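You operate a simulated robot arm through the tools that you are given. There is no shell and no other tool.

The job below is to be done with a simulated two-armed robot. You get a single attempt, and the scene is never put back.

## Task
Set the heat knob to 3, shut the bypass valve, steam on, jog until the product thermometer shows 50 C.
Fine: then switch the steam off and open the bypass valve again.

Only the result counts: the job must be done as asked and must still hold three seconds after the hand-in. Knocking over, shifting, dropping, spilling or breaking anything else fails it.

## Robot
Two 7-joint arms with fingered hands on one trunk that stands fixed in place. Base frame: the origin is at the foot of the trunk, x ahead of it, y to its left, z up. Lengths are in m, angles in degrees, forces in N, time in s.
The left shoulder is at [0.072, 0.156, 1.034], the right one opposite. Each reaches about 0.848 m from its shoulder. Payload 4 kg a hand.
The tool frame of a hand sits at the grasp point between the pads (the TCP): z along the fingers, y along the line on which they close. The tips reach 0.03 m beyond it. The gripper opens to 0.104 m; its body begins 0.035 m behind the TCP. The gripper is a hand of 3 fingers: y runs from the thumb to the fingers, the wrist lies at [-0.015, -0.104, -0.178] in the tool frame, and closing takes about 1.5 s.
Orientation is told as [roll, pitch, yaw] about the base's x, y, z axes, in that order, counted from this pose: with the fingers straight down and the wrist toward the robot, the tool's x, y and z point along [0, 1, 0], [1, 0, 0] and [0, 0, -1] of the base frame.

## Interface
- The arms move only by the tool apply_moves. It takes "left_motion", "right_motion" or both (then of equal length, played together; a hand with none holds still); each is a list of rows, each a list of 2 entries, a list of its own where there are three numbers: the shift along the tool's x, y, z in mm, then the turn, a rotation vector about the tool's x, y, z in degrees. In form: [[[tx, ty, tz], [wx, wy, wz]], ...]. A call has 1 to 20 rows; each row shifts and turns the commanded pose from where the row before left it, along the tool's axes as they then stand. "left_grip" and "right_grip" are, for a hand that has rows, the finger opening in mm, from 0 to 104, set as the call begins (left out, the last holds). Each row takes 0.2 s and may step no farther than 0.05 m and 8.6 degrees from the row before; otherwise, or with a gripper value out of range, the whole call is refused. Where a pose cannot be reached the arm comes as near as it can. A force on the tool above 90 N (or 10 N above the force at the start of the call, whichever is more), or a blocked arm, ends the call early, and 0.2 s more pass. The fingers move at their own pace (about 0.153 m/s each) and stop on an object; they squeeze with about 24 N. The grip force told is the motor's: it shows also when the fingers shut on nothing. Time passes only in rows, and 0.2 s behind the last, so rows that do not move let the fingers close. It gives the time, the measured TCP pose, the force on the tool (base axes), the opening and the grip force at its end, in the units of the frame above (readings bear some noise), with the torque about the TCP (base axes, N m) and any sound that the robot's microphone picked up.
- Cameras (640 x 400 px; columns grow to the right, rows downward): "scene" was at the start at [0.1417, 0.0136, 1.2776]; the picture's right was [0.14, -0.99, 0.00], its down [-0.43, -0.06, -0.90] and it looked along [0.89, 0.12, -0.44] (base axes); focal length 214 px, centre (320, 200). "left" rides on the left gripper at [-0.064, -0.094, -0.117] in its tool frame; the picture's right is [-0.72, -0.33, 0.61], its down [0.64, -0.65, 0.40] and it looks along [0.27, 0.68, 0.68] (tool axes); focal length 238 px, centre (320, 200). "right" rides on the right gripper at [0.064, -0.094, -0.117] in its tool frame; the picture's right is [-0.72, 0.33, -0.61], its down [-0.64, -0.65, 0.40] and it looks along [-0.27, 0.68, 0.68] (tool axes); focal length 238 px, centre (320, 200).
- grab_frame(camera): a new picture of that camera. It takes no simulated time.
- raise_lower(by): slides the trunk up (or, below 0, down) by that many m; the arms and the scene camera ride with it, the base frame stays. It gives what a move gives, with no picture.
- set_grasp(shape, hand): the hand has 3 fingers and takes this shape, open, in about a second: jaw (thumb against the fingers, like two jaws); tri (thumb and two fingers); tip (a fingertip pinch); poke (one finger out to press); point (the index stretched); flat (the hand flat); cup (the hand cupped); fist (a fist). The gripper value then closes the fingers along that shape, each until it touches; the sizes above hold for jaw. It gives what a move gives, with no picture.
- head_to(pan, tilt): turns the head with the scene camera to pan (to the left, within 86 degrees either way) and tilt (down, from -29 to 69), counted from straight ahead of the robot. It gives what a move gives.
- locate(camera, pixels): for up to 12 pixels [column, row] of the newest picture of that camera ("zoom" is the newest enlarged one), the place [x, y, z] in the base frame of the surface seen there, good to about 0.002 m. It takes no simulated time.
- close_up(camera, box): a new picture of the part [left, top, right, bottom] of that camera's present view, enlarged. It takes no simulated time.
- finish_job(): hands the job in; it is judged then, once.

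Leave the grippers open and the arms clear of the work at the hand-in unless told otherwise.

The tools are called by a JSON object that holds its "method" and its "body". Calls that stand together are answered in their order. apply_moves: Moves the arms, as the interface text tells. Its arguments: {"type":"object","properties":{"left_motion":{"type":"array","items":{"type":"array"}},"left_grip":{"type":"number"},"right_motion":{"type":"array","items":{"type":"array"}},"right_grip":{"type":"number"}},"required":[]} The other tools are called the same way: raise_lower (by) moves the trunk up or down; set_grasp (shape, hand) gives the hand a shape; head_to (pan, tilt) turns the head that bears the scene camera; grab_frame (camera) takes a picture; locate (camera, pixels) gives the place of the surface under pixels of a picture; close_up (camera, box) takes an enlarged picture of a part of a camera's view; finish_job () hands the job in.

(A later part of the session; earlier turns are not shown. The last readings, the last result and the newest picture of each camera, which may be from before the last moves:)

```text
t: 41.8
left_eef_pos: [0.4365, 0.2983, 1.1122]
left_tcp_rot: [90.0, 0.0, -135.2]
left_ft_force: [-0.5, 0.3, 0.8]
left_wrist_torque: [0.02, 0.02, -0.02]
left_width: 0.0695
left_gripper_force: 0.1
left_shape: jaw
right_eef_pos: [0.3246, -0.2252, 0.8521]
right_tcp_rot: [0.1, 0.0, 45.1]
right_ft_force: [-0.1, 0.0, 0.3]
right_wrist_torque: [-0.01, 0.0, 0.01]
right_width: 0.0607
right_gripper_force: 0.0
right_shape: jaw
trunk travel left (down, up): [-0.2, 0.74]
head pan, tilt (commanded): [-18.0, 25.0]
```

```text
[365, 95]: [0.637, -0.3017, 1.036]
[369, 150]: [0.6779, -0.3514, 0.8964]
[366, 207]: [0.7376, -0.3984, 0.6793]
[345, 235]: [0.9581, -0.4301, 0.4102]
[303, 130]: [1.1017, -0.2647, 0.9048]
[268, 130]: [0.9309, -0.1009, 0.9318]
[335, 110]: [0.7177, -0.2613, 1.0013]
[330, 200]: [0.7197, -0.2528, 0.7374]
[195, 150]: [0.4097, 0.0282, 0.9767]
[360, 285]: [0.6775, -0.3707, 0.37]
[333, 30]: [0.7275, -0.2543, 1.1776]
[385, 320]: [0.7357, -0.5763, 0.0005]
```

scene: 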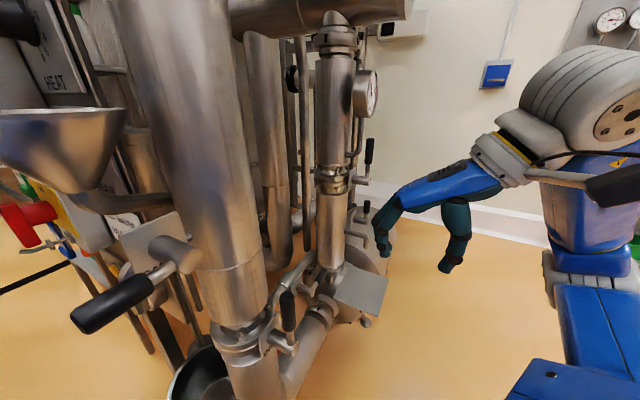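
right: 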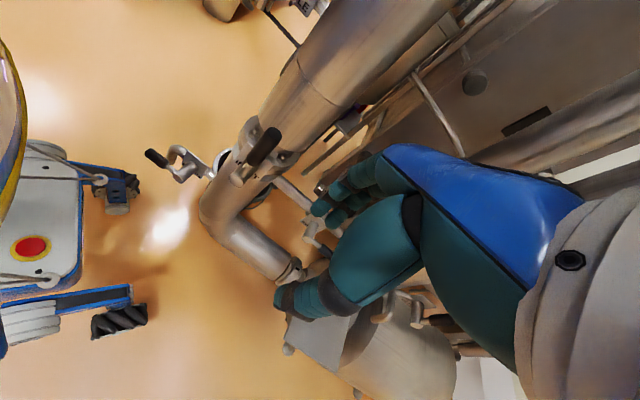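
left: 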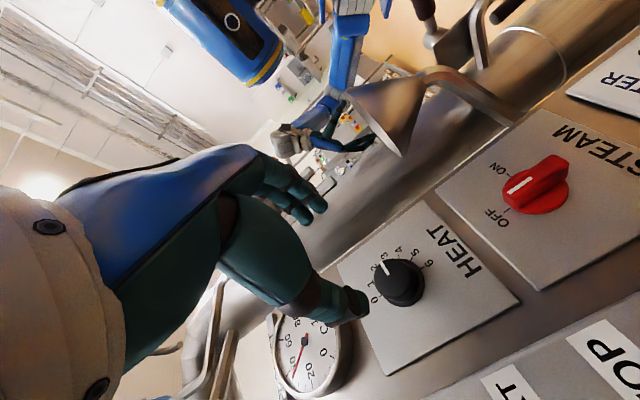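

The gauge at (0.637, −0.302, z 1.04) would be near my wrist at this height, so I'll go lower first (to z≈0.68) and only then slide in between the columns.

{"method": "apply_moves", "body": {"right_motion": [[[0, 0, 43], [0, 0, 0]], [[0, 0, 43], [0, 0, 0]], [[0, 0, 43], [0, 0, 0]], [[0, 0, 43], [0, 0, 0]], [[-26, 31, 0], [0, 0, 0]], [[-26, 31, 0], [0, 0, 0]], [[-26, 31, 0], [0, 0, 0]], [[-26, 31, 0], [0, 0, 0]]]}}

{"method": "grab_frame", "body": {"camera": "scene"}}

{"method": "grab_frame", "body": {"camera": "right"}}

```text
t: 43.6
left_eef_pos: [0.4347, 0.3048, 1.1111]
left_tcp_rot: [90.3, -0.3, -135.2]
left_ft_force: [0.0, -0.9, 0.5]
left_wrist_torque: [0.01, -0.02, -0.03]
left_width: 0.0698
left_gripper_force: 0.0
left_shape: jaw
right_eef_pos: [0.4941, -0.2001, 0.7198]
right_tcp_rot: [0.0, 0.3, 44.9]
right_ft_force: [-0.5, 0.7, 0.1]
right_wrist_torque: [-0.01, 0.01, 0.03]
right_width: 0.0598
right_gripper_force: 0.0
right_shape: jaw
right hand out of reach, approached as far as the arm can: row 3, 4
trunk travel left (down, up): [-0.2, 0.74]
head pan, tilt (commanded): [-18.0, 25.0]
```

```text
taken
```

scene: 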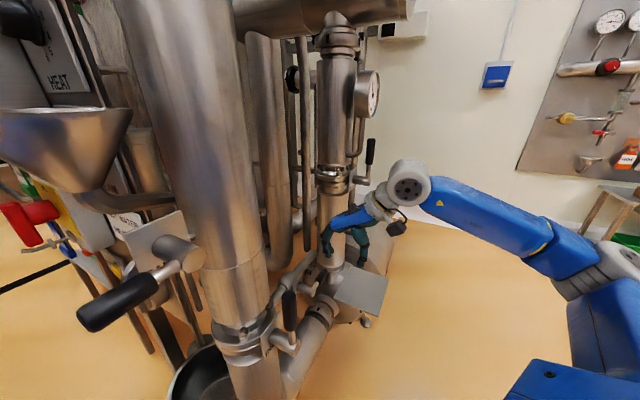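

```text
taken
```

right: 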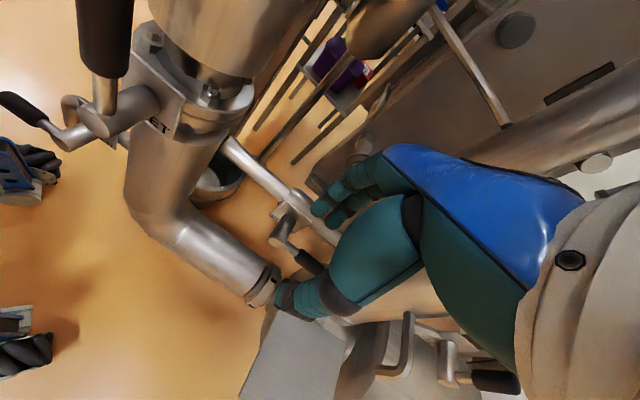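

The arm couldn't go quite that low close to the body (z is 0.72), no contact though. Now farther out, I'll lower a bit more and advance half of the remaining distance, then check clearances.

{"method": "apply_moves", "body": {"right_motion": [[[0, 0, 40], [0, 0, 0]], [[0, 0, 40], [0, 0, 0]], [[-26, 27, 0], [0, 0, 0]], [[-26, 27, 0], [0, 0, 0]]]}}

{"method": "grab_frame", "body": {"camera": "scene"}}

{"method": "close_up", "body": {"camera": "scene", "box": [240, 140, 460, 360]}}

{"method": "grab_frame", "body": {"camera": "right"}}

```text
t: 44.6
left_eef_pos: [0.4368, 0.2985, 1.1119]
left_tcp_rot: [90.1, 0.1, -135.1]
left_ft_force: [-0.8, 0.1, 0.9]
left_wrist_torque: [0.01, 0.01, -0.02]
left_width: 0.0694
left_gripper_force: 0.0
left_shape: jaw
right_eef_pos: [0.5129, -0.2029, 0.641]
right_tcp_rot: [-0.1, -0.1, 44.4]
right_ft_force: [-0.3, -0.9, -0.1]
right_wrist_torque: [0.01, 0.02, 0.03]
right_width: 0.0602
right_gripper_force: 0.0
right_shape: jaw
right hand out of reach, approached as far as the arm can: row 3, 4
trunk travel left (down, up): [-0.2, 0.74]
head pan, tilt (commanded): [-18.0, 25.0]
```

```text
taken
```

scene: 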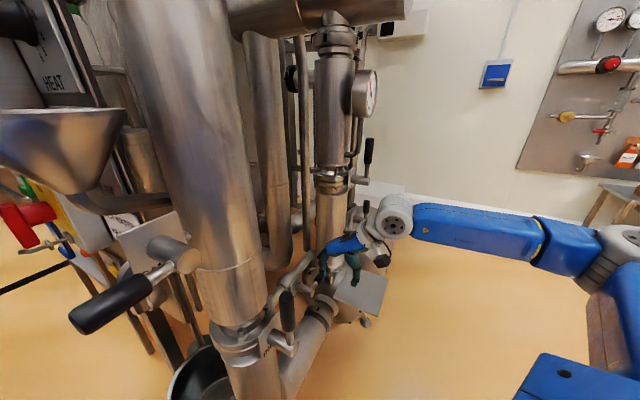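

```text
1.82 times, centred on (350, 250) of scene
```

zoom: 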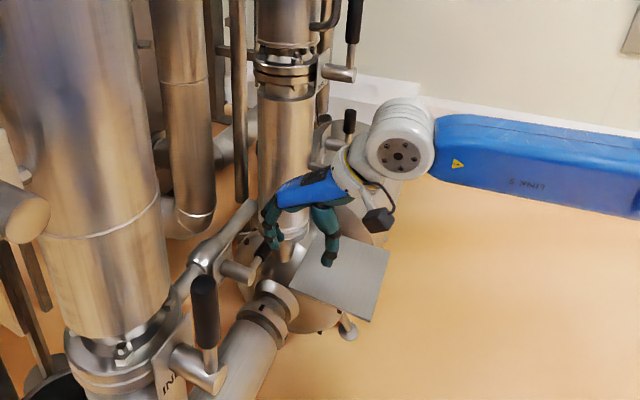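

```text
taken
```

right: 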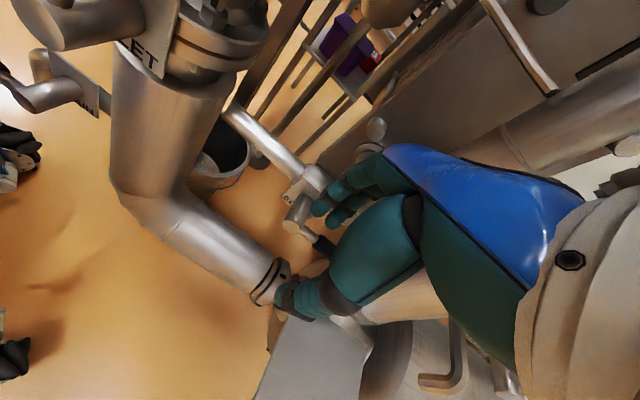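

The right arm is too cramped at this trunk height (forearm nearly level with the hand). I'll raise the trunk back 0.25 m so the arm can reach down more naturally; both hands have free space above them.

{"method": "raise_lower", "body": {"by": 0.25}}

{"method": "apply_moves", "body": {"right_motion": [[[0, 0, 40], [0, 0, 0]], [[0, 0, 40], [0, 0, 0]], [[0, 0, 40], [0, 0, 0]], [[0, 0, 40], [0, 0, 0]], [[0, 0, 40], [0, 0, 0]]]}}

{"method": "grab_frame", "body": {"camera": "scene"}}

{"method": "grab_frame", "body": {"camera": "right"}}

```text
t: 47.2
left_eef_pos: [0.4376, 0.3009, 1.361]
left_tcp_rot: [90.0, 0.0, -135.1]
left_ft_force: [0.1, 0.4, -0.1]
left_wrist_torque: [0.02, -0.01, 0.0]
left_width: 0.0695
left_gripper_force: 0.1
left_shape: jaw
right_eef_pos: [0.5135, -0.2018, 0.8906]
right_tcp_rot: [0.1, 0.0, 44.5]
right_ft_force: [0.1, -0.7, 0.0]
right_wrist_torque: [0.01, 0.0, -0.01]
right_width: 0.0601
right_gripper_force: 0.1
right_shape: jaw
trunk travel left (down, up): [-0.45, 0.49]
head pan, tilt (commanded): [-18.0, 25.0]
```

```text
t: 48.4
left_eef_pos: [0.4373, 0.2992, 1.362]
left_tcp_rot: [90.0, 0.0, -135.1]
left_ft_force: [-0.2, 0.2, -0.5]
left_wrist_torque: [-0.01, -0.01, 0.0]
left_width: 0.0698
left_gripper_force: 0.1
left_shape: jaw
right_eef_pos: [0.5149, -0.2026, 0.6906]
right_tcp_rot: [-0.1, 0.1, 44.5]
right_ft_force: [0.6, -0.3, -0.2]
right_wrist_torque: [-0.01, -0.01, 0.01]
right_width: 0.0603
right_gripper_force: 0.3
right_shape: jaw
trunk travel left (down, up): [-0.45, 0.49]
head pan, tilt (commanded): [-18.0, 25.0]
```

```text
taken
```

scene: 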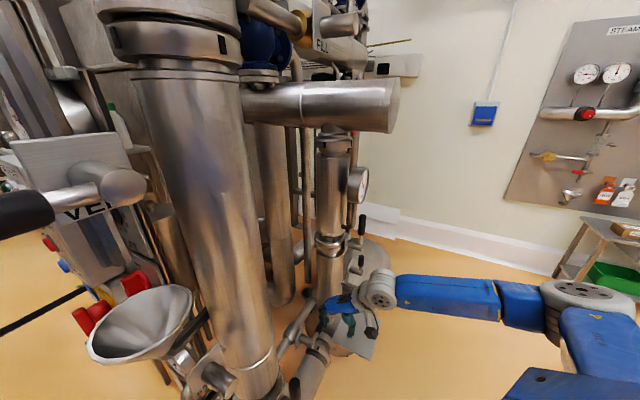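

```text
taken
```

right: 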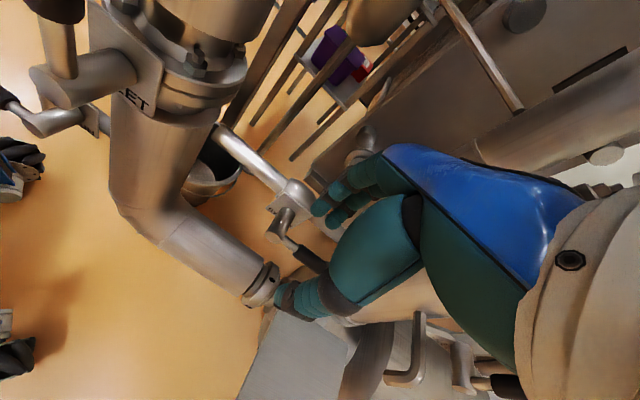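

Good reach now. I'll slide in toward the point above the lever (target x 0.644, y −0.197) while descending slightly.

{"method": "apply_moves", "body": {"right_motion": [[[0, 0, 35], [0, 0, -0.5]], [[-22, 24, 10], [0, 0, 0]], [[-22, 24, 10], [0, 0, 0]], [[-22, 24, 5], [0, 0, 0]], [[-21, 23, 0], [0, 0, 0]]]}}

{"method": "grab_frame", "body": {"camera": "right"}}

{"method": "close_up", "body": {"camera": "scene", "box": [260, 200, 440, 380]}}

```text
t: 49.6
left_eef_pos: [0.4356, 0.2968, 1.3627]
left_tcp_rot: [89.8, 0.0, -135.1]
left_ft_force: [0.3, -0.1, -0.2]
left_wrist_torque: [-0.02, -0.01, -0.02]
left_width: 0.0695
left_gripper_force: 0.1
left_shape: jaw
right_eef_pos: [0.643, -0.1975, 0.6302]
right_tcp_rot: [0.0, -0.1, 45.0]
right_ft_force: [-0.2, -0.1, -1.7]
right_wrist_torque: [0.05, -0.02, -0.04]
right_width: 0.0601
right_gripper_force: 0.0
right_shape: jaw
trunk travel left (down, up): [-0.45, 0.49]
head pan, tilt (commanded): [-18.0, 25.0]
```

```text
taken
```

right: 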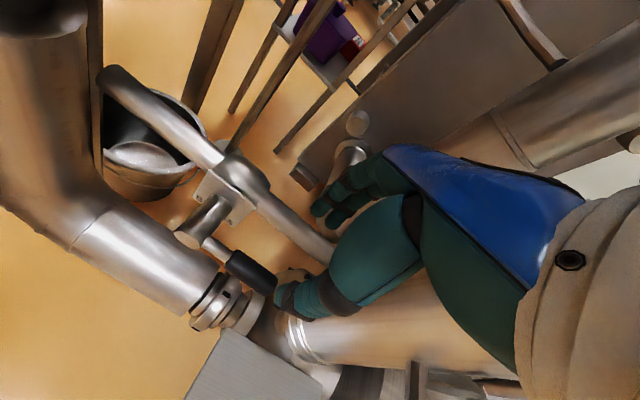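

```text
2.22 times, centred on (350, 290) of scene
```

zoom: 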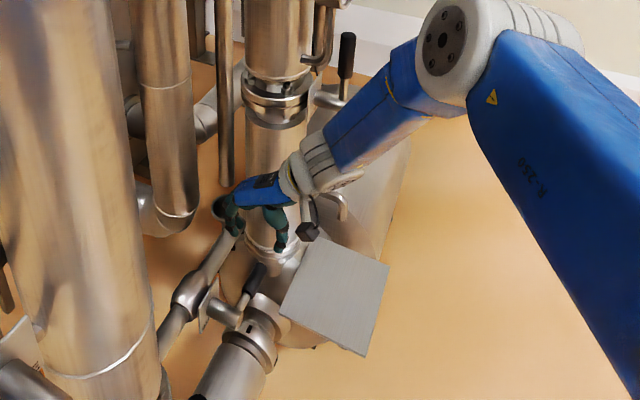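

The lever grip lies right under the open fingers (projected (250,275), seen at (250,270)). I'll descend ~122 mm so the fingers straddle the grip, one side between lever and pipe.

{"method": "apply_moves", "body": {"right_motion": [[[0, 0, 40], [0, 0, 0]], [[0, 0, 40], [0, 0, 0]]]}}

{"method": "grab_frame", "body": {"camera": "right"}}

{"method": "close_up", "body": {"camera": "right", "box": [220, 140, 420, 340]}}

```text
t: 50.2
left_eef_pos: [0.4373, 0.3035, 1.3608]
left_tcp_rot: [90.2, -0.3, -135.1]
left_ft_force: [-0.5, -1.3, 0.3]
left_wrist_torque: [-0.02, 0.02, -0.04]
left_width: 0.0697
left_gripper_force: 0.0
left_shape: jaw
right_eef_pos: [0.6427, -0.1925, 0.5505]
right_tcp_rot: [-0.2, 0.1, 45.1]
right_ft_force: [0.8, -0.5, 0.4]
right_wrist_torque: [0.02, -0.03, -0.01]
right_width: 0.0601
right_gripper_force: 0.1
right_shape: jaw
trunk travel left (down, up): [-0.45, 0.49]
head pan, tilt (commanded): [-18.0, 25.0]
```

```text
taken
```

right: 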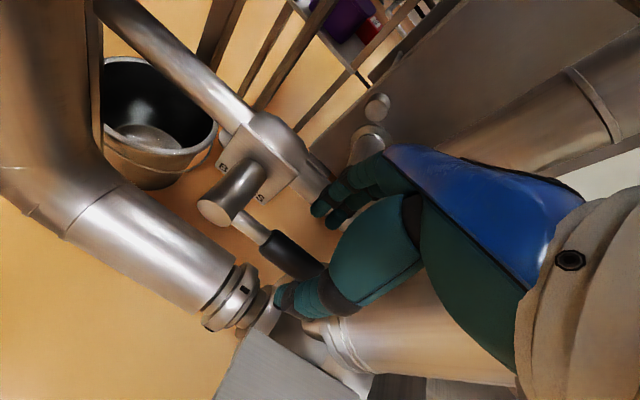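

```text
2.00 times, centred on (320, 240) of right
```

zoom: 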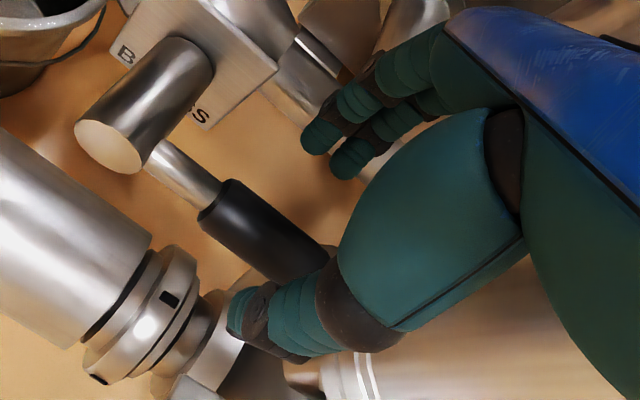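

The lever grip lies between thumb and fingers, nothing touched. Descend the last ~43 mm.

{"method": "apply_moves", "body": {"right_motion": [[[0, 0, 25], [0, 0, 0]], [[0, 0, 18], [0, 0, 0]]]}}

{"method": "close_up", "body": {"camera": "right", "box": [200, 120, 420, 340]}}

{"method": "close_up", "body": {"camera": "scene", "box": [280, 240, 400, 360]}}

```text
t: 50.8
left_eef_pos: [0.4372, 0.3034, 1.3604]
left_tcp_rot: [90.0, -0.2, -135.1]
left_ft_force: [0.4, 0.8, 0.5]
left_wrist_torque: [-0.02, 0.04, 0.02]
left_width: 0.0698
left_gripper_force: 0.0
left_shape: jaw
right_eef_pos: [0.6434, -0.1951, 0.5086]
right_tcp_rot: [-0.1, 0.0, 45.0]
right_ft_force: [-0.5, -0.5, 0.6]
right_wrist_torque: [-0.01, 0.04, -0.02]
right_width: 0.06
right_gripper_force: 0.0
right_shape: jaw
trunk travel left (down, up): [-0.45, 0.49]
head pan, tilt (commanded): [-18.0, 25.0]
```

```text
1.82 times, centred on (310, 230) of right
```

zoom: 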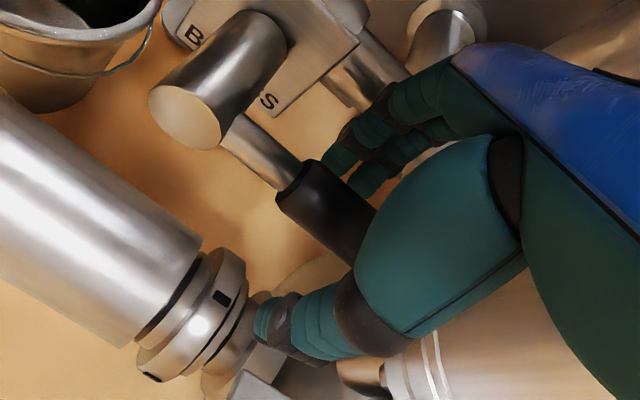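

```text
3.33 times, centred on (340, 300) of scene
```

zoom: 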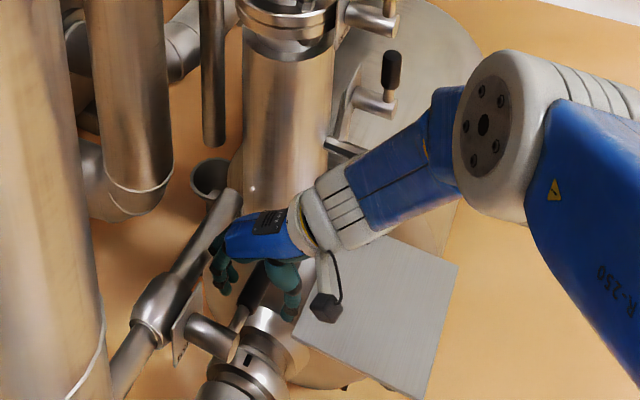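

The grip is nicely between thumb and fingers. Closing on it now.

{"method": "apply_moves", "body": {"right_motion": [[[0, 0, 0], [0, 0, 0]], [[0, 0, 0], [0, 0, 0]], [[0, 0, 0], [0, 0, 0]], [[0, 0, 0], [0, 0, 0]], [[0, 0, 0], [0, 0, 0]]], "right_grip": 8}}

{"method": "close_up", "body": {"camera": "right", "box": [200, 120, 420, 340]}}

```text
t: 52.0
left_eef_pos: [0.4374, 0.3018, 1.3608]
left_tcp_rot: [90.0, -0.1, -135.1]
left_ft_force: [-0.6, -0.9, 1.0]
left_wrist_torque: [0.02, 0.01, 0.0]
left_width: 0.0696
left_gripper_force: 0.1
left_shape: jaw
right_eef_pos: [0.6416, -0.1954, 0.5092]
right_tcp_rot: [-0.2, 0.0, 45.0]
right_ft_force: [2.1, 3.3, 0.0]
right_wrist_torque: [0.1, -0.07, 0.0]
right_width: 0.0085
right_gripper_force: 0.1
right_shape: jaw
trunk travel left (down, up): [-0.45, 0.49]
head pan, tilt (commanded): [-18.0, 25.0]
```

```text
1.82 times, centred on (310, 230) of right
```

zoom: 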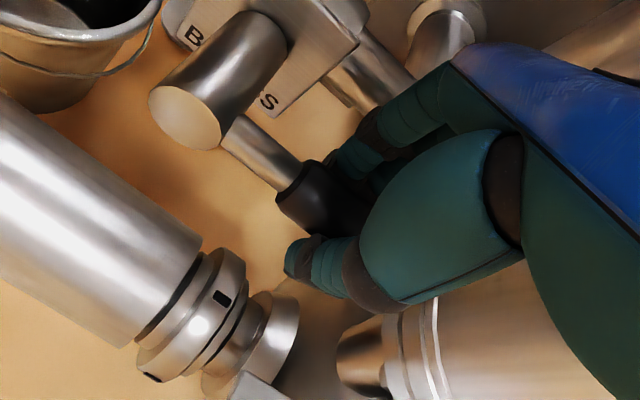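

The reading says 8.5 mm with no squeeze, so the lever may be caged in the finger hollow rather than pinched. I'll close fully and look again.

{"method": "apply_moves", "body": {"right_motion": [[[0, 0, 0], [0, 0, 0]], [[0, 0, 0], [0, 0, 0]], [[0, 0, 0], [0, 0, 0]]], "right_grip": 0}}

{"method": "close_up", "body": {"camera": "right", "box": [240, 150, 400, 300]}}

{"method": "head_to", "body": {"pan": -16, "tilt": 45}}

{"method": "close_up", "body": {"camera": "scene", "box": [270, 130, 390, 250]}}

```text
t: 52.8
left_eef_pos: [0.4375, 0.3008, 1.3613]
left_tcp_rot: [90.1, 0.0, -135.2]
left_ft_force: [1.0, 0.7, -0.6]
left_wrist_torque: [0.0, -0.01, -0.01]
left_width: 0.0697
left_gripper_force: 0.1
left_shape: jaw
right_eef_pos: [0.6412, -0.1969, 0.5075]
right_tcp_rot: [0.1, 0.1, 45.0]
right_ft_force: [-0.8, 0.8, -4.7]
right_wrist_torque: [-0.01, 0.0, -0.07]
right_width: 0.0112
right_gripper_force: 23.9
right_shape: jaw
trunk travel left (down, up): [-0.45, 0.49]
head pan, tilt (commanded): [-18.0, 25.0]
```

```text
2.67 times, centred on (320, 225) of right
```

zoom: 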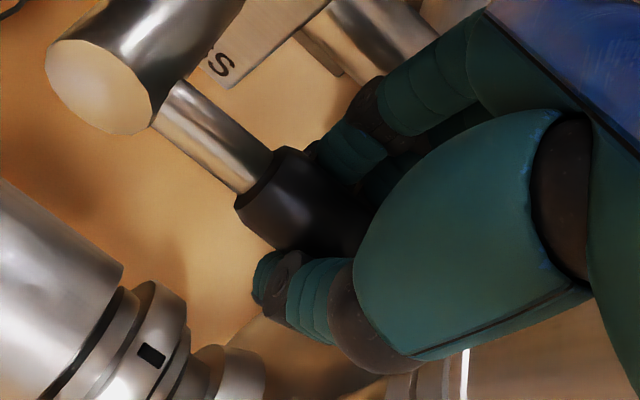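

```text
t: 53.6
left_eef_pos: [0.4375, 0.3004, 1.3606]
left_tcp_rot: [90.0, 0.0, -135.1]
left_ft_force: [0.2, 0.0, 0.4]
left_wrist_torque: [0.04, 0.01, 0.0]
left_width: 0.0697
left_gripper_force: 0.1
left_shape: jaw
right_eef_pos: [0.642, -0.1952, 0.508]
right_tcp_rot: [0.0, 0.0, 45.0]
right_ft_force: [-2.5, -1.3, -4.1]
right_wrist_torque: [-0.01, 0.05, -0.02]
right_width: 0.0108
right_gripper_force: 24.6
right_shape: jaw
trunk travel left (down, up): [-0.45, 0.49]
head pan, tilt (commanded): [-16.0, 45.0]
```

```text
3.33 times, centred on (330, 190) of scene
```

zoom: 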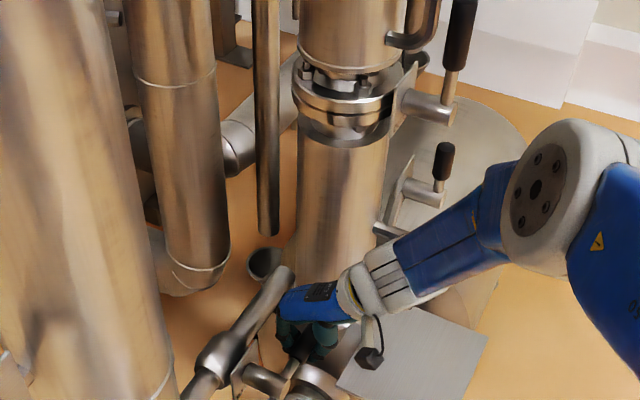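

Now it grips (24 N). The stop direction is unknown, so I'll make a gentle test: lift the lever end 6 mm and watch the force.

{"method": "apply_moves", "body": {"right_motion": [[[0.1, 0, -3], [0, 0, 0]], [[0.2, 0, -3], [0, 0, 0]]]}}

{"method": "close_up", "body": {"camera": "right", "box": [200, 100, 400, 300]}}

```text
t: 54.2
left_eef_pos: [0.4363, 0.2992, 1.3612]
left_tcp_rot: [90.0, 0.1, -135.1]
left_ft_force: [0.1, -0.1, -1.2]
left_wrist_torque: [-0.03, 0.0, -0.01]
left_width: 0.0696
left_gripper_force: 0.0
left_shape: jaw
right_eef_pos: [0.6416, -0.1957, 0.514]
right_tcp_rot: [-0.1, -0.1, 45.0]
right_ft_force: [-2.4, -3.9, -3.7]
right_wrist_torque: [-0.1, 0.06, -0.03]
right_width: 0.011
right_gripper_force: 23.8
right_shape: jaw
trunk travel left (down, up): [-0.45, 0.49]
head pan, tilt (commanded): [-16.0, 45.0]
```

```text
2.00 times, centred on (300, 200) of right
```

zoom: 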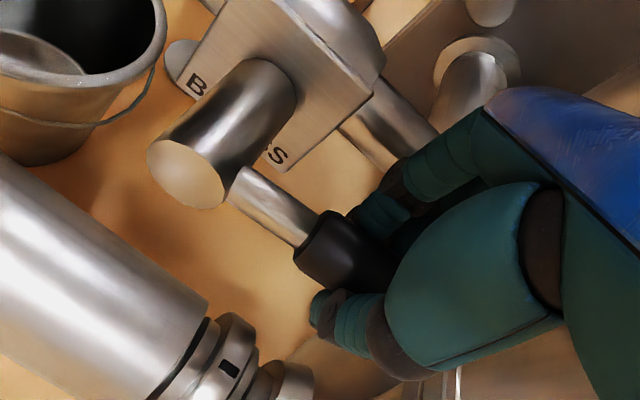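

Only ~4 N resistance: the lever seems free to go up. I'll follow its arc further to ~28°.

{"method": "apply_moves", "body": {"right_motion": [[[1.25, 0, -8.6], [0, 0, 0]], [[2.7, 0, -9.5], [0, 0, 0]], [[4.0, 0, -9.0], [0, 0, 0]]]}}

{"method": "grab_frame", "body": {"camera": "right"}}

{"method": "close_up", "body": {"camera": "right", "box": [200, 100, 400, 300]}}

```text
t: 55.0
left_eef_pos: [0.4361, 0.2999, 1.3618]
left_tcp_rot: [90.0, 0.0, -135.1]
left_ft_force: [0.4, 0.0, -0.5]
left_wrist_torque: [-0.03, -0.01, 0.03]
left_width: 0.0698
left_gripper_force: 0.1
left_shape: jaw
right_eef_pos: [0.6366, -0.1898, 0.5413]
right_tcp_rot: [0.0, 0.0, 45.0]
right_ft_force: [-1.0, -4.8, -1.1]
right_wrist_torque: [-0.01, -0.03, -0.04]
right_width: 0.0108
right_gripper_force: 24.1
right_shape: jaw
trunk travel left (down, up): [-0.45, 0.49]
head pan, tilt (commanded): [-16.0, 45.0]
```

```text
taken
```

right: 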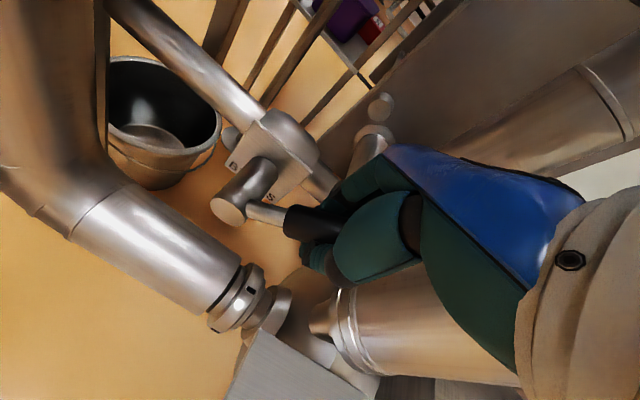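

```text
2.00 times, centred on (300, 200) of right
```

zoom: 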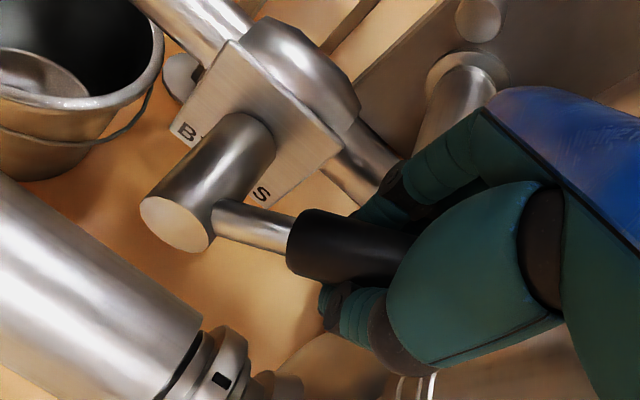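

The lever is swinging up as wanted with little force. Continue along the arc to ~60°.

{"method": "apply_moves", "body": {"right_motion": [[[5.3, 0, -8.4], [0, 0, 0]], [[6.3, 0, -7.6], [0, 0, 0]], [[7.4, 0, -6.6], [0, 0, 0]], [[8.2, 0, -5.6], [0, 0, 0]]]}}

{"method": "close_up", "body": {"camera": "right", "box": [200, 100, 400, 300]}}

```text
t: 56.0
left_eef_pos: [0.4365, 0.3006, 1.362]
left_tcp_rot: [90.0, 0.0, -135.1]
left_ft_force: [1.6, 0.2, 0.3]
left_wrist_torque: [0.01, 0.01, 0.0]
left_width: 0.0695
left_gripper_force: 0.0
left_shape: jaw
right_eef_pos: [0.6181, -0.1696, 0.5702]
right_tcp_rot: [-0.1, -0.2, 44.9]
right_ft_force: [1.6, -0.4, -1.2]
right_wrist_torque: [-0.03, -0.05, -0.02]
right_width: 0.0097
right_gripper_force: 23.9
right_shape: jaw
trunk travel left (down, up): [-0.45, 0.49]
head pan, tilt (commanded): [-16.0, 45.0]
```

```text
2.00 times, centred on (300, 200) of right
```

zoom: 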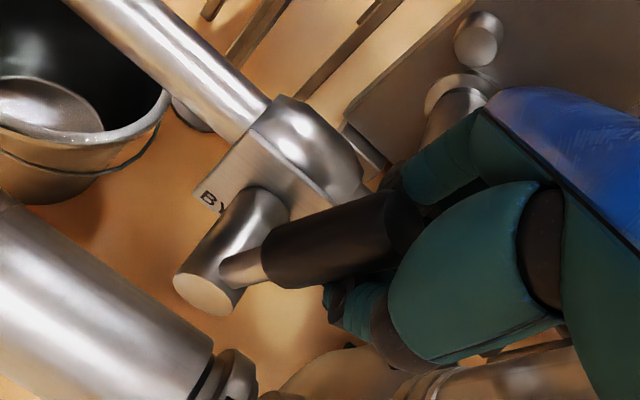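

The lever is at about 60° and following. Finish the quarter turn to upright.

{"method": "apply_moves", "body": {"right_motion": [[[8.9, 0, -4.3], [0, 0, 0]], [[9.4, 0, -3.1], [0, 0, 0]], [[9.8, 0, -1.7], [0, 0, 0]], [[7.4, 0, -0.4], [0, 0, 0]]]}}

{"method": "close_up", "body": {"camera": "right", "box": [200, 100, 400, 300]}}

{"method": "close_up", "body": {"camera": "scene", "box": [270, 130, 390, 250]}}

```text
t: 57.0
left_eef_pos: [0.4414, 0.2928, 1.3616]
left_tcp_rot: [89.5, 0.0, -135.1]
left_ft_force: [-0.1, 0.1, -0.7]
left_wrist_torque: [0.01, 0.0, -0.02]
left_width: 0.0694
left_gripper_force: 0.1
left_shape: jaw
right_eef_pos: [0.6045, -0.1603, 0.5782]
right_tcp_rot: [-1.1, -0.1, 43.9]
right_ft_force: [39.1, -36.3, -1.1]
right_wrist_torque: [-0.77, -0.81, -0.49]
right_width: 0.0095
right_gripper_force: 24.4
right_shape: jaw
trunk travel left (down, up): [-0.45, 0.49]
head pan, tilt (commanded): [-16.0, 45.0]
```

```text
2.00 times, centred on (300, 200) of right
```

zoom: 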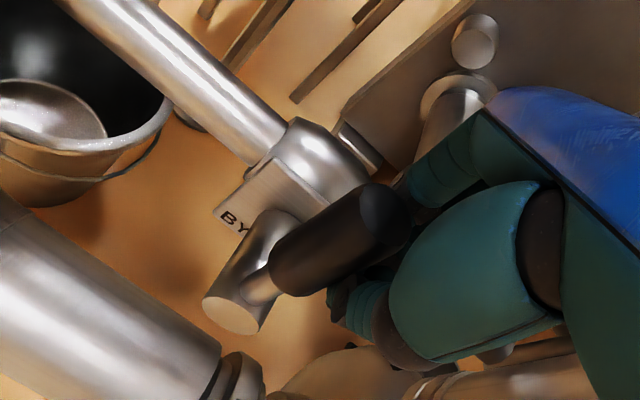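

```text
3.33 times, centred on (330, 190) of scene
```

zoom: 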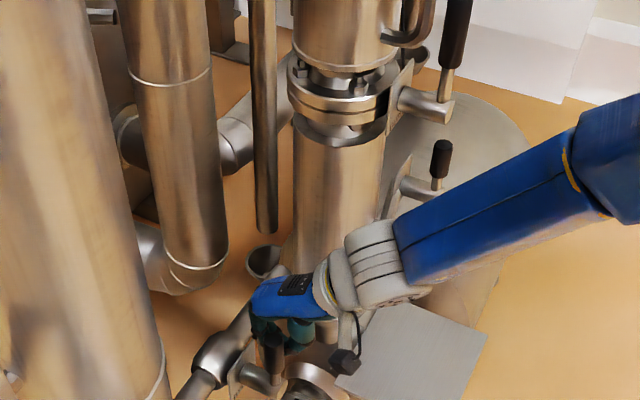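

The lever met its end stop (about 53 N sideways), standing upright. I'll open the fingers to relieve it, lift straight up off the lever, and inspect its angle.

{"method": "apply_moves", "body": {"right_motion": [[[-12, 0, 0], [0, 0, 0]], [[0, 0, 0], [0, 0, 0]], [[0, 0, 0], [0, 0, 0]], [[0, 0, -30], [0, 0, 0]], [[0, 0, -40], [0, 0, 0]], [[0, 0, -40], [0, 0, 0]]], "right_grip": 60}}

{"method": "grab_frame", "body": {"camera": "right"}}

{"method": "close_up", "body": {"camera": "scene", "box": [260, 140, 380, 260]}}

```text
t: 58.4
left_eef_pos: [0.4365, 0.3038, 1.3608]
left_tcp_rot: [90.1, 0.0, -135.1]
left_ft_force: [-0.7, 0.0, 0.0]
left_wrist_torque: [0.01, 0.02, 0.02]
left_width: 0.0695
left_gripper_force: 0.0
left_shape: jaw
right_eef_pos: [0.6, -0.1504, 0.6876]
right_tcp_rot: [0.0, 0.2, 45.0]
right_ft_force: [0.8, -0.1, -0.4]
right_wrist_torque: [0.01, -0.03, 0.0]
right_width: 0.0597
right_gripper_force: 0.1
right_shape: jaw
trunk travel left (down, up): [-0.45, 0.49]
head pan, tilt (commanded): [-16.0, 45.0]
```

```text
taken
```

right: 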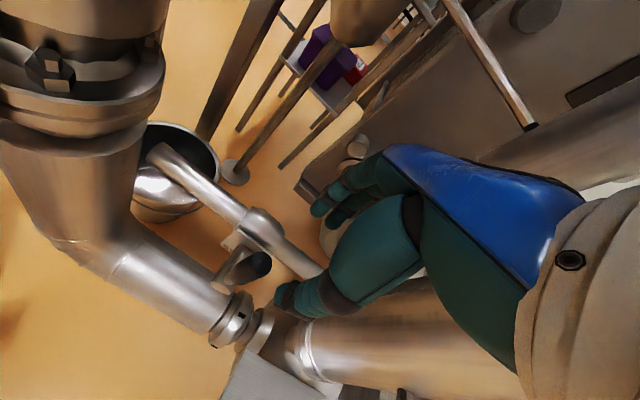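

```text
3.33 times, centred on (320, 200) of scene
```

zoom: 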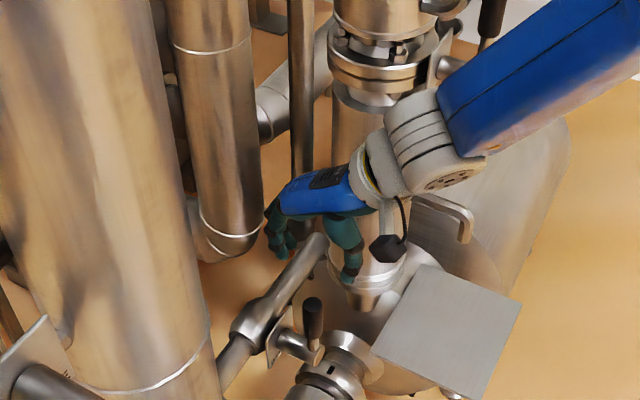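

The lever now stands up. I'll measure its top and base to confirm the angle.

{"method": "locate", "body": {"camera": "zoom", "pixels": [[313, 302], [313, 315], [313, 330], [314, 342], [310, 352], [290, 340]]}}

{"method": "locate", "body": {"camera": "right", "pixels": [[257, 264], [250, 268], [240, 273], [225, 275], [264, 262], [245, 268]]}}

{"method": "close_up", "body": {"camera": "right", "box": [180, 200, 300, 310]}}

```text
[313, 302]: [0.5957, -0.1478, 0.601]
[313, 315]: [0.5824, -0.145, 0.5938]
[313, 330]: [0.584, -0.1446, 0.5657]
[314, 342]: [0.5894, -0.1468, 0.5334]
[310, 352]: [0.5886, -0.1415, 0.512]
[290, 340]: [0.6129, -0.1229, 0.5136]
```

```text
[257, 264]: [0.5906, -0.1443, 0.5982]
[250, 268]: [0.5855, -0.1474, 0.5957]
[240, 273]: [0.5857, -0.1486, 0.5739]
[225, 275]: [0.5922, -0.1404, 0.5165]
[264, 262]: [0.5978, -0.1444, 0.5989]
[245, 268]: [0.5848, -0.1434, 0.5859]
```

```text
3.64 times, centred on (240, 255) of right
```

zoom: 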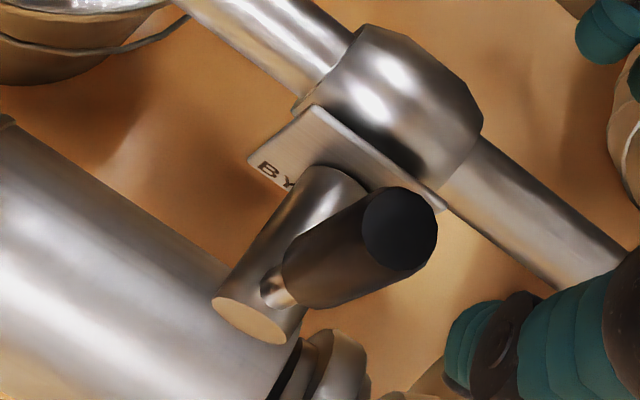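

Confirmed: lever top and base share the same position along the pipe (vertical, across the pipe) → bypass shut. The right hand stays parked above it. Now I bring the left hand down from z 1.36 to the STEAM switch height (z 0.96), keeping ~10 cm off the panel.

{"method": "apply_moves", "body": {"left_motion": [[[-44.5, 0, 0], [0, 0, 0]], [[-44.5, 0, 0], [0, 0, 0]], [[-44.5, 0, 0], [0, 0, 0]], [[-44.5, 0, 0], [0, 0, 0]], [[-44.5, 0, 0], [0, 0, 0]], [[-44.5, 0, 0], [0, 0, 0]], [[-44.5, 0, 0], [0, 0, 0]], [[-44.5, 0, 0], [0, 0, 0]], [[-44.5, 0, 0], [0, 0, 0]]], "left_grip": 60}}

{"method": "grab_frame", "body": {"camera": "left"}}

```text
t: 60.4
left_eef_pos: [0.4369, 0.2996, 0.9588]
left_tcp_rot: [90.0, 0.0, -135.1]
left_ft_force: [0.7, 0.1, -0.6]
left_wrist_torque: [-0.01, 0.04, 0.02]
left_width: 0.0604
left_gripper_force: 0.1
left_shape: jaw
right_eef_pos: [0.6009, -0.152, 0.6869]
right_tcp_rot: [-0.2, 0.0, 45.1]
right_ft_force: [-0.1, 0.5, 0.2]
right_wrist_torque: [0.03, 0.02, -0.01]
right_width: 0.0593
right_gripper_force: 0.0
right_shape: jaw
trunk travel left (down, up): [-0.45, 0.49]
head pan, tilt (commanded): [-16.0, 45.0]
```

```text
taken
```

left: 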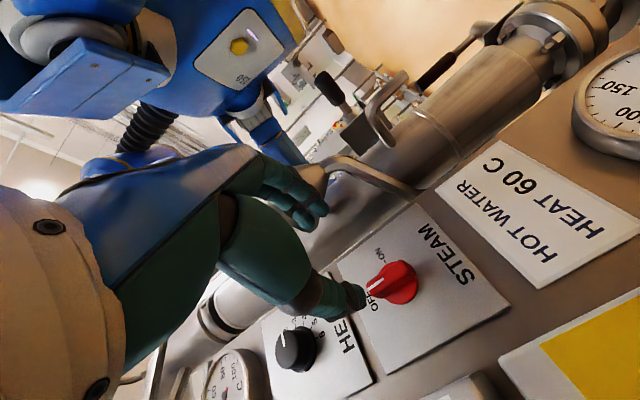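

HEAT still shows 3. Let me measure the STEAM bar precisely from this pose (bar around (393,283)) before gripping.

{"method": "close_up", "body": {"camera": "left", "box": [330, 230, 450, 330]}}

{"method": "locate", "body": {"camera": "zoom", "pixels": [[255, 215], [280, 195], [310, 170], [335, 155], [300, 200], [330, 230], [345, 195], [360, 270], [390, 230], [240, 225], [270, 235], [350, 160]]}}

```text
4.00 times, centred on (390, 280) of left
```

zoom: 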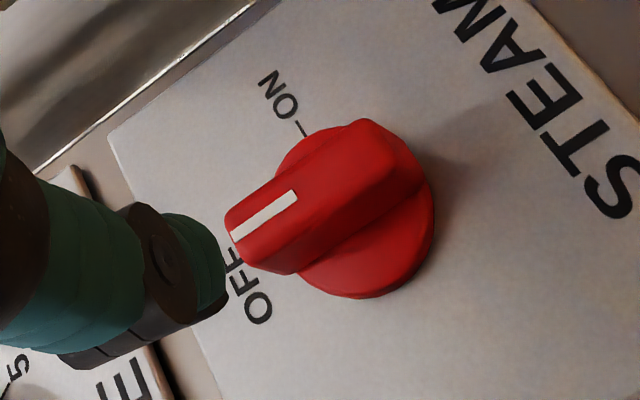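

```text
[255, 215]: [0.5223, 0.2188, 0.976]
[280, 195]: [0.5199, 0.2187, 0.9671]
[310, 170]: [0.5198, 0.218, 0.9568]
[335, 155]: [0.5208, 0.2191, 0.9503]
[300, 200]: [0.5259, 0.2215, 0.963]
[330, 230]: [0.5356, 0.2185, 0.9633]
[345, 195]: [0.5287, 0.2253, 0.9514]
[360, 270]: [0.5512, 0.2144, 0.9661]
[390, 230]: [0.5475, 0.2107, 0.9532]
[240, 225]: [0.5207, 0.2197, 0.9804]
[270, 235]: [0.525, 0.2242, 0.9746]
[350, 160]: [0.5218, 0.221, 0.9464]
```

STEAM bar centre: u≈0.5245 (I'm at 0.521), z≈0.959, pointing at OFF. Gripping it side-on and turning clockwise would bring my wrist above; I'll first test in free space whether the arm can make that further 90° roll.

{"method": "apply_moves", "body": {"left_motion": [[[0, -3.5, 0], [0, 0, 8.2]], [[0, 0, 0], [0, 0, 8.2]], [[0, 0, 0], [0, 0, 8.2]], [[0, 0, 0], [0, 0, 8.2]], [[0, 0, 0], [0, 0, 8.2]], [[0, 0, 0], [0, 0, 8.2]], [[0, 0, 0], [0, 0, 8.2]], [[0, 0, 0], [0, 0, 8.2]], [[0, 0, 0], [0, 0, 8.2]], [[0, 0, 0], [0, 0, 8.2]], [[0, 0, 0], [0, 0, 8.0]]]}}

{"method": "grab_frame", "body": {"camera": "left"}}

```text
t: 62.8
left_eef_pos: [0.3966, 0.2413, 1.0163]
left_tcp_rot: [88.9, 84.3, -136.2]
left_ft_force: [0.0, -0.5, 0.3]
left_wrist_torque: [0.01, 0.0, 0.02]
left_width: 0.0602
left_gripper_force: 0.1
left_shape: jaw
left hand out of reach, approached as far as the arm can: row 8, 9, 10
right_eef_pos: [0.5978, -0.1513, 0.6893]
right_tcp_rot: [-0.3, -0.2, 45.0]
right_ft_force: [0.5, -0.4, 0.3]
right_wrist_torque: [-0.02, -0.02, -0.01]
right_width: 0.0597
right_gripper_force: 0.2
right_shape: jaw
trunk travel left (down, up): [-0.45, 0.49]
head pan, tilt (commanded): [-16.0, 45.0]
```

```text
taken
```

left: 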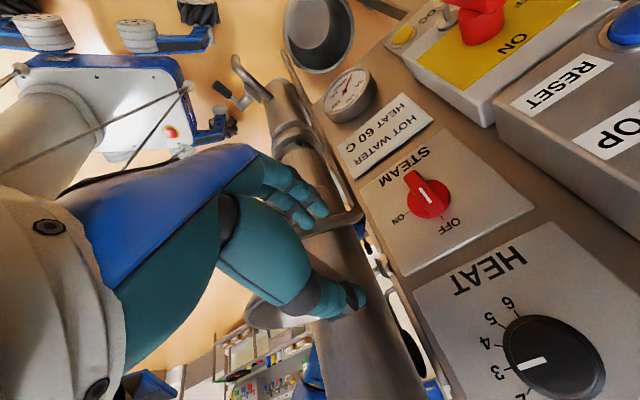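

That pose is out of reach (the hand drifted to x 0.40, y 0.24, near the funnel, no contact). I'll back off away from the funnel first and roll back to the previous orientation.

{"method": "apply_moves", "body": {"left_motion": [[[-25, 0, -30], [0, 0, 0]], [[-25, 0, -30], [0, 0, 0]], [[0, 0, 0], [0, 0, -8.4]], [[0, 0, 0], [0, 0, -8.4]], [[0, 0, 0], [0, 0, -8.4]], [[0, 0, 0], [0, 0, -8.4]], [[0, 0, 0], [0, 0, -8.4]], [[0, 0, 0], [0, 0, -8.4]], [[0, 0, 0], [0, 0, -8.4]], [[0, 0, 0], [0, 0, -8.4]], [[0, 0, 0], [0, 0, -8.4]], [[0, 0, 0], [0, 0, -8.4]]]}}

{"method": "grab_frame", "body": {"camera": "left"}}

```text
t: 65.4
left_eef_pos: [0.3861, 0.2831, 1.028]
left_tcp_rot: [89.8, -0.1, -135.0]
left_ft_force: [0.6, -0.8, -1.0]
left_wrist_torque: [0.0, -0.01, 0.02]
left_width: 0.06
left_gripper_force: 0.1
left_shape: jaw
left hand out of reach, approached as far as the arm can: row 1, 2
right_eef_pos: [0.6015, -0.1533, 0.6867]
right_tcp_rot: [-0.2, 0.0, 45.0]
right_ft_force: [0.0, -0.2, 0.3]
right_wrist_torque: [0.03, -0.02, 0.0]
right_width: 0.0596
right_gripper_force: 0.2
right_shape: jaw
trunk travel left (down, up): [-0.45, 0.49]
head pan, tilt (commanded): [-16.0, 45.0]
```

```text
taken
```

left: 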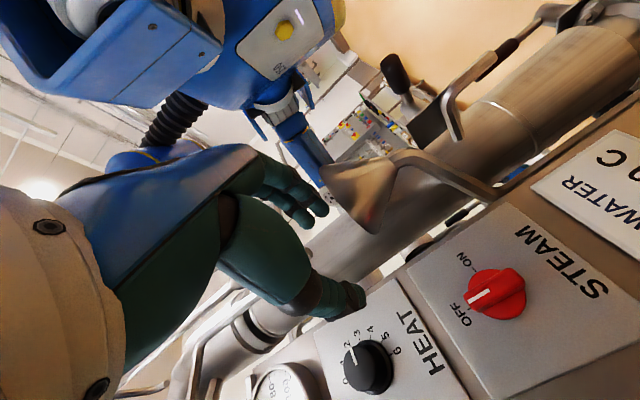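

Back to the earlier orientation. I'll instead grip the STEAM bar end-to-end with the wrist starting below (same twist that worked for HEAT). Move in front of STEAM and roll back −90° in free space.

{"method": "apply_moves", "body": {"left_motion": [[[-35, -26, 0], [0, 0, 0]], [[-34, -26, 0], [0, 0, 0]], [[0, 0, 0], [0, 0, -8.2]], [[0, 0, 0], [0, 0, -8.2]], [[0, 0, 0], [0, 0, -8.2]], [[0, 0, 0], [0, 0, -8.2]], [[0, 0, 0], [0, 0, -8.2]], [[0, 0, 0], [0, 0, -8.2]], [[0, 0, 0], [0, 0, -8.2]], [[0, 0, 0], [0, 0, -8.2]], [[0, 0, 0], [0, 0, -8.2]], [[0, 0, 0], [0, 0, -8.2]], [[0, 0, 0], [0, 0, -8.0]]], "left_grip": 75}}

{"method": "grab_frame", "body": {"camera": "left"}}

```text
t: 68.2
left_eef_pos: [0.4219, 0.3183, 0.9586]
left_tcp_rot: [-13.8, -89.7, -31.2]
left_ft_force: [0.1, -0.1, -0.1]
left_wrist_torque: [0.0, 0.01, 0.01]
left_width: 0.0745
left_gripper_force: 0.0
left_shape: jaw
right_eef_pos: [0.6014, -0.1529, 0.6865]
right_tcp_rot: [0.0, 0.0, 44.9]
right_ft_force: [-0.7, 0.0, -1.0]
right_wrist_torque: [-0.02, -0.04, 0.02]
right_width: 0.0595
right_gripper_force: 0.1
right_shape: jaw
trunk travel left (down, up): [-0.45, 0.49]
head pan, tilt (commanded): [-16.0, 45.0]
```

```text
taken
```

left: 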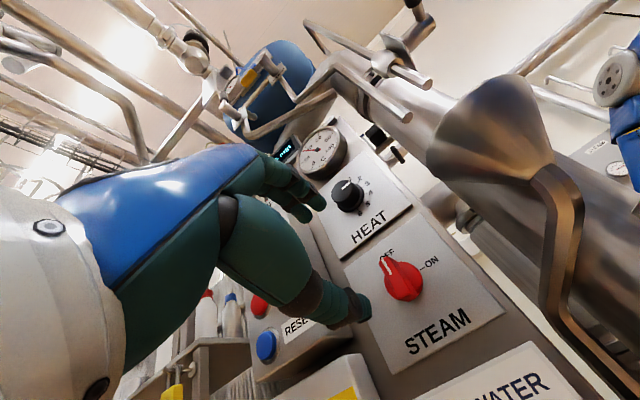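

In position, STEAM bar ahead at (403,278). Advance ~130 mm to straddle the bar top and bottom.

{"method": "apply_moves", "body": {"left_motion": [[[1, 0, 40], [0, 0, 0]], [[0, 0, 40], [0, 0, 0]], [[0, 0, 30], [0, 0, 0]], [[0, 0, 21], [0, 0, 0]]], "left_grip": 75}}

{"method": "close_up", "body": {"camera": "left", "box": [220, 130, 430, 340]}}

```text
t: 69.2
left_eef_pos: [0.5176, 0.2266, 0.9585]
left_tcp_rot: [13.7, -89.7, -58.7]
left_ft_force: [0.0, -0.2, 0.0]
left_wrist_torque: [0.04, -0.01, 0.0]
left_width: 0.0747
left_gripper_force: 0.1
left_shape: jaw
right_eef_pos: [0.6016, -0.153, 0.6867]
right_tcp_rot: [0.0, 0.0, 45.0]
right_ft_force: [0.0, 0.3, 0.1]
right_wrist_torque: [0.0, 0.01, -0.03]
right_width: 0.0597
right_gripper_force: 0.1
right_shape: jaw
trunk travel left (down, up): [-0.45, 0.49]
head pan, tilt (commanded): [-16.0, 45.0]
```

```text
1.90 times, centred on (325, 235) of left
```

zoom: 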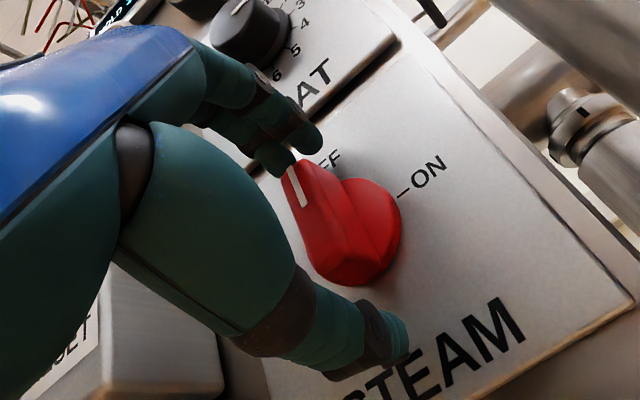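

Fingers are above and thumb below the bar. Closing on it.

{"method": "apply_moves", "body": {"left_motion": [[[0, 0, 0], [0, 0, 0]], [[0, 0, 0], [0, 0, 0]], [[0, 0, 0], [0, 0, 0]], [[0, 0, 0], [0, 0, 0]], [[0, 0, 0], [0, 0, 0]]], "left_grip": 20}}

{"method": "close_up", "body": {"camera": "left", "box": [220, 130, 430, 340]}}

```text
t: 70.4
left_eef_pos: [0.5166, 0.2277, 0.9588]
left_tcp_rot: [8.2, -89.6, -53.2]
left_ft_force: [0.8, -0.7, -1.1]
left_wrist_torque: [-0.02, 0.0, -0.02]
left_width: 0.0379
left_gripper_force: 23.9
left_shape: jaw
right_eef_pos: [0.6009, -0.1525, 0.6873]
right_tcp_rot: [-0.1, 0.0, 45.0]
right_ft_force: [0.0, 0.7, -0.8]
right_wrist_torque: [0.01, 0.0, 0.04]
right_width: 0.0597
right_gripper_force: 0.1
right_shape: jaw
trunk travel left (down, up): [-0.45, 0.49]
head pan, tilt (commanded): [-16.0, 45.0]
```

```text
1.90 times, centred on (325, 235) of left
```

zoom: 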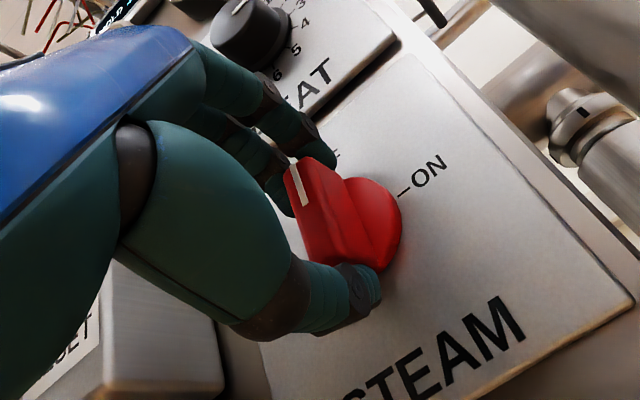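

Held firmly: the bar's top end is between the two fingers, thumb beneath. Turn clockwise ~41° first, then check.

{"method": "apply_moves", "body": {"left_motion": [[[0, 0, 0], [0, 0, 8.2]], [[0, 0, 0], [0, 0, 8.2]], [[0, 0, 0], [0, 0, 8.2]], [[0, 0, 0], [0, 0, 8.2]], [[0, 0, 0], [0, 0, 8.2]]]}}

{"method": "close_up", "body": {"camera": "left", "box": [220, 130, 430, 340]}}

```text
t: 71.6
left_eef_pos: [0.5174, 0.2272, 0.9584]
left_tcp_rot: [89.6, -48.9, -134.8]
left_ft_force: [6.3, 0.1, 1.3]
left_wrist_torque: [-0.08, -0.06, 0.0]
left_width: 0.0372
left_gripper_force: 23.9
left_shape: jaw
right_eef_pos: [0.6016, -0.1527, 0.6863]
right_tcp_rot: [-0.1, 0.0, 45.0]
right_ft_force: [-0.3, 0.1, -0.3]
right_wrist_torque: [-0.01, 0.02, 0.0]
right_width: 0.0596
right_gripper_force: 0.0
right_shape: jaw
trunk travel left (down, up): [-0.45, 0.49]
head pan, tilt (commanded): [-16.0, 45.0]
```

```text
1.90 times, centred on (325, 235) of left
```

zoom: 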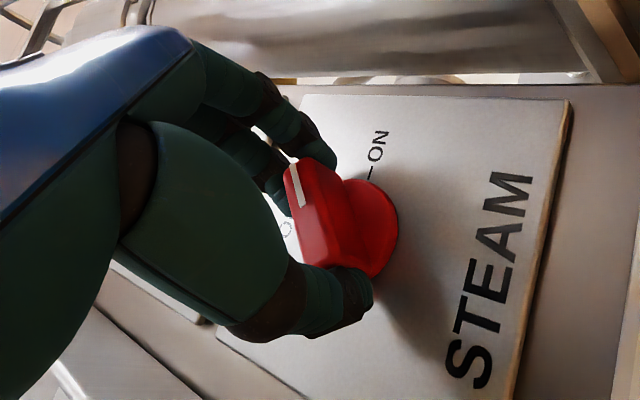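

The bar turns with the hand. Continue the remaining ~49° to ON.

{"method": "apply_moves", "body": {"left_motion": [[[0, 0, 0], [0, 0, 8.2]], [[0, 0, 0], [0, 0, 8.2]], [[0, 0, 0], [0, 0, 8.2]], [[0, 0, 0], [0, 0, 8.2]], [[0, 0, 0], [0, 0, 8.2]], [[0, 0, 0], [0, 0, 8.0]]]}}

{"method": "grab_frame", "body": {"camera": "left"}}

{"method": "close_up", "body": {"camera": "left", "box": [220, 130, 430, 340]}}

```text
t: 73.0
left_eef_pos: [0.5159, 0.2275, 0.9616]
left_tcp_rot: [90.0, 0.2, -134.8]
left_ft_force: [12.8, 3.1, 20.8]
left_wrist_torque: [-0.64, 0.07, 0.33]
left_width: 0.0362
left_gripper_force: 24.2
left_shape: jaw
right_eef_pos: [0.6019, -0.1517, 0.687]
right_tcp_rot: [-0.1, 0.0, 45.0]
right_ft_force: [-0.6, 0.3, -0.1]
right_wrist_torque: [0.03, 0.01, -0.03]
right_width: 0.0596
right_gripper_force: 0.0
right_shape: jaw
trunk travel left (down, up): [-0.45, 0.49]
head pan, tilt (commanded): [-16.0, 45.0]
```

```text
taken
```

left: 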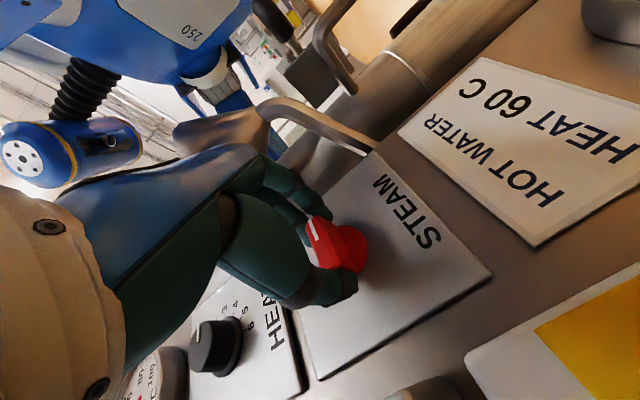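

```text
1.90 times, centred on (325, 235) of left
```

zoom: 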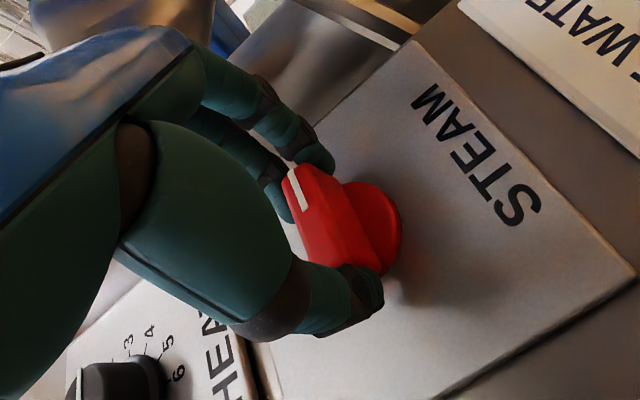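

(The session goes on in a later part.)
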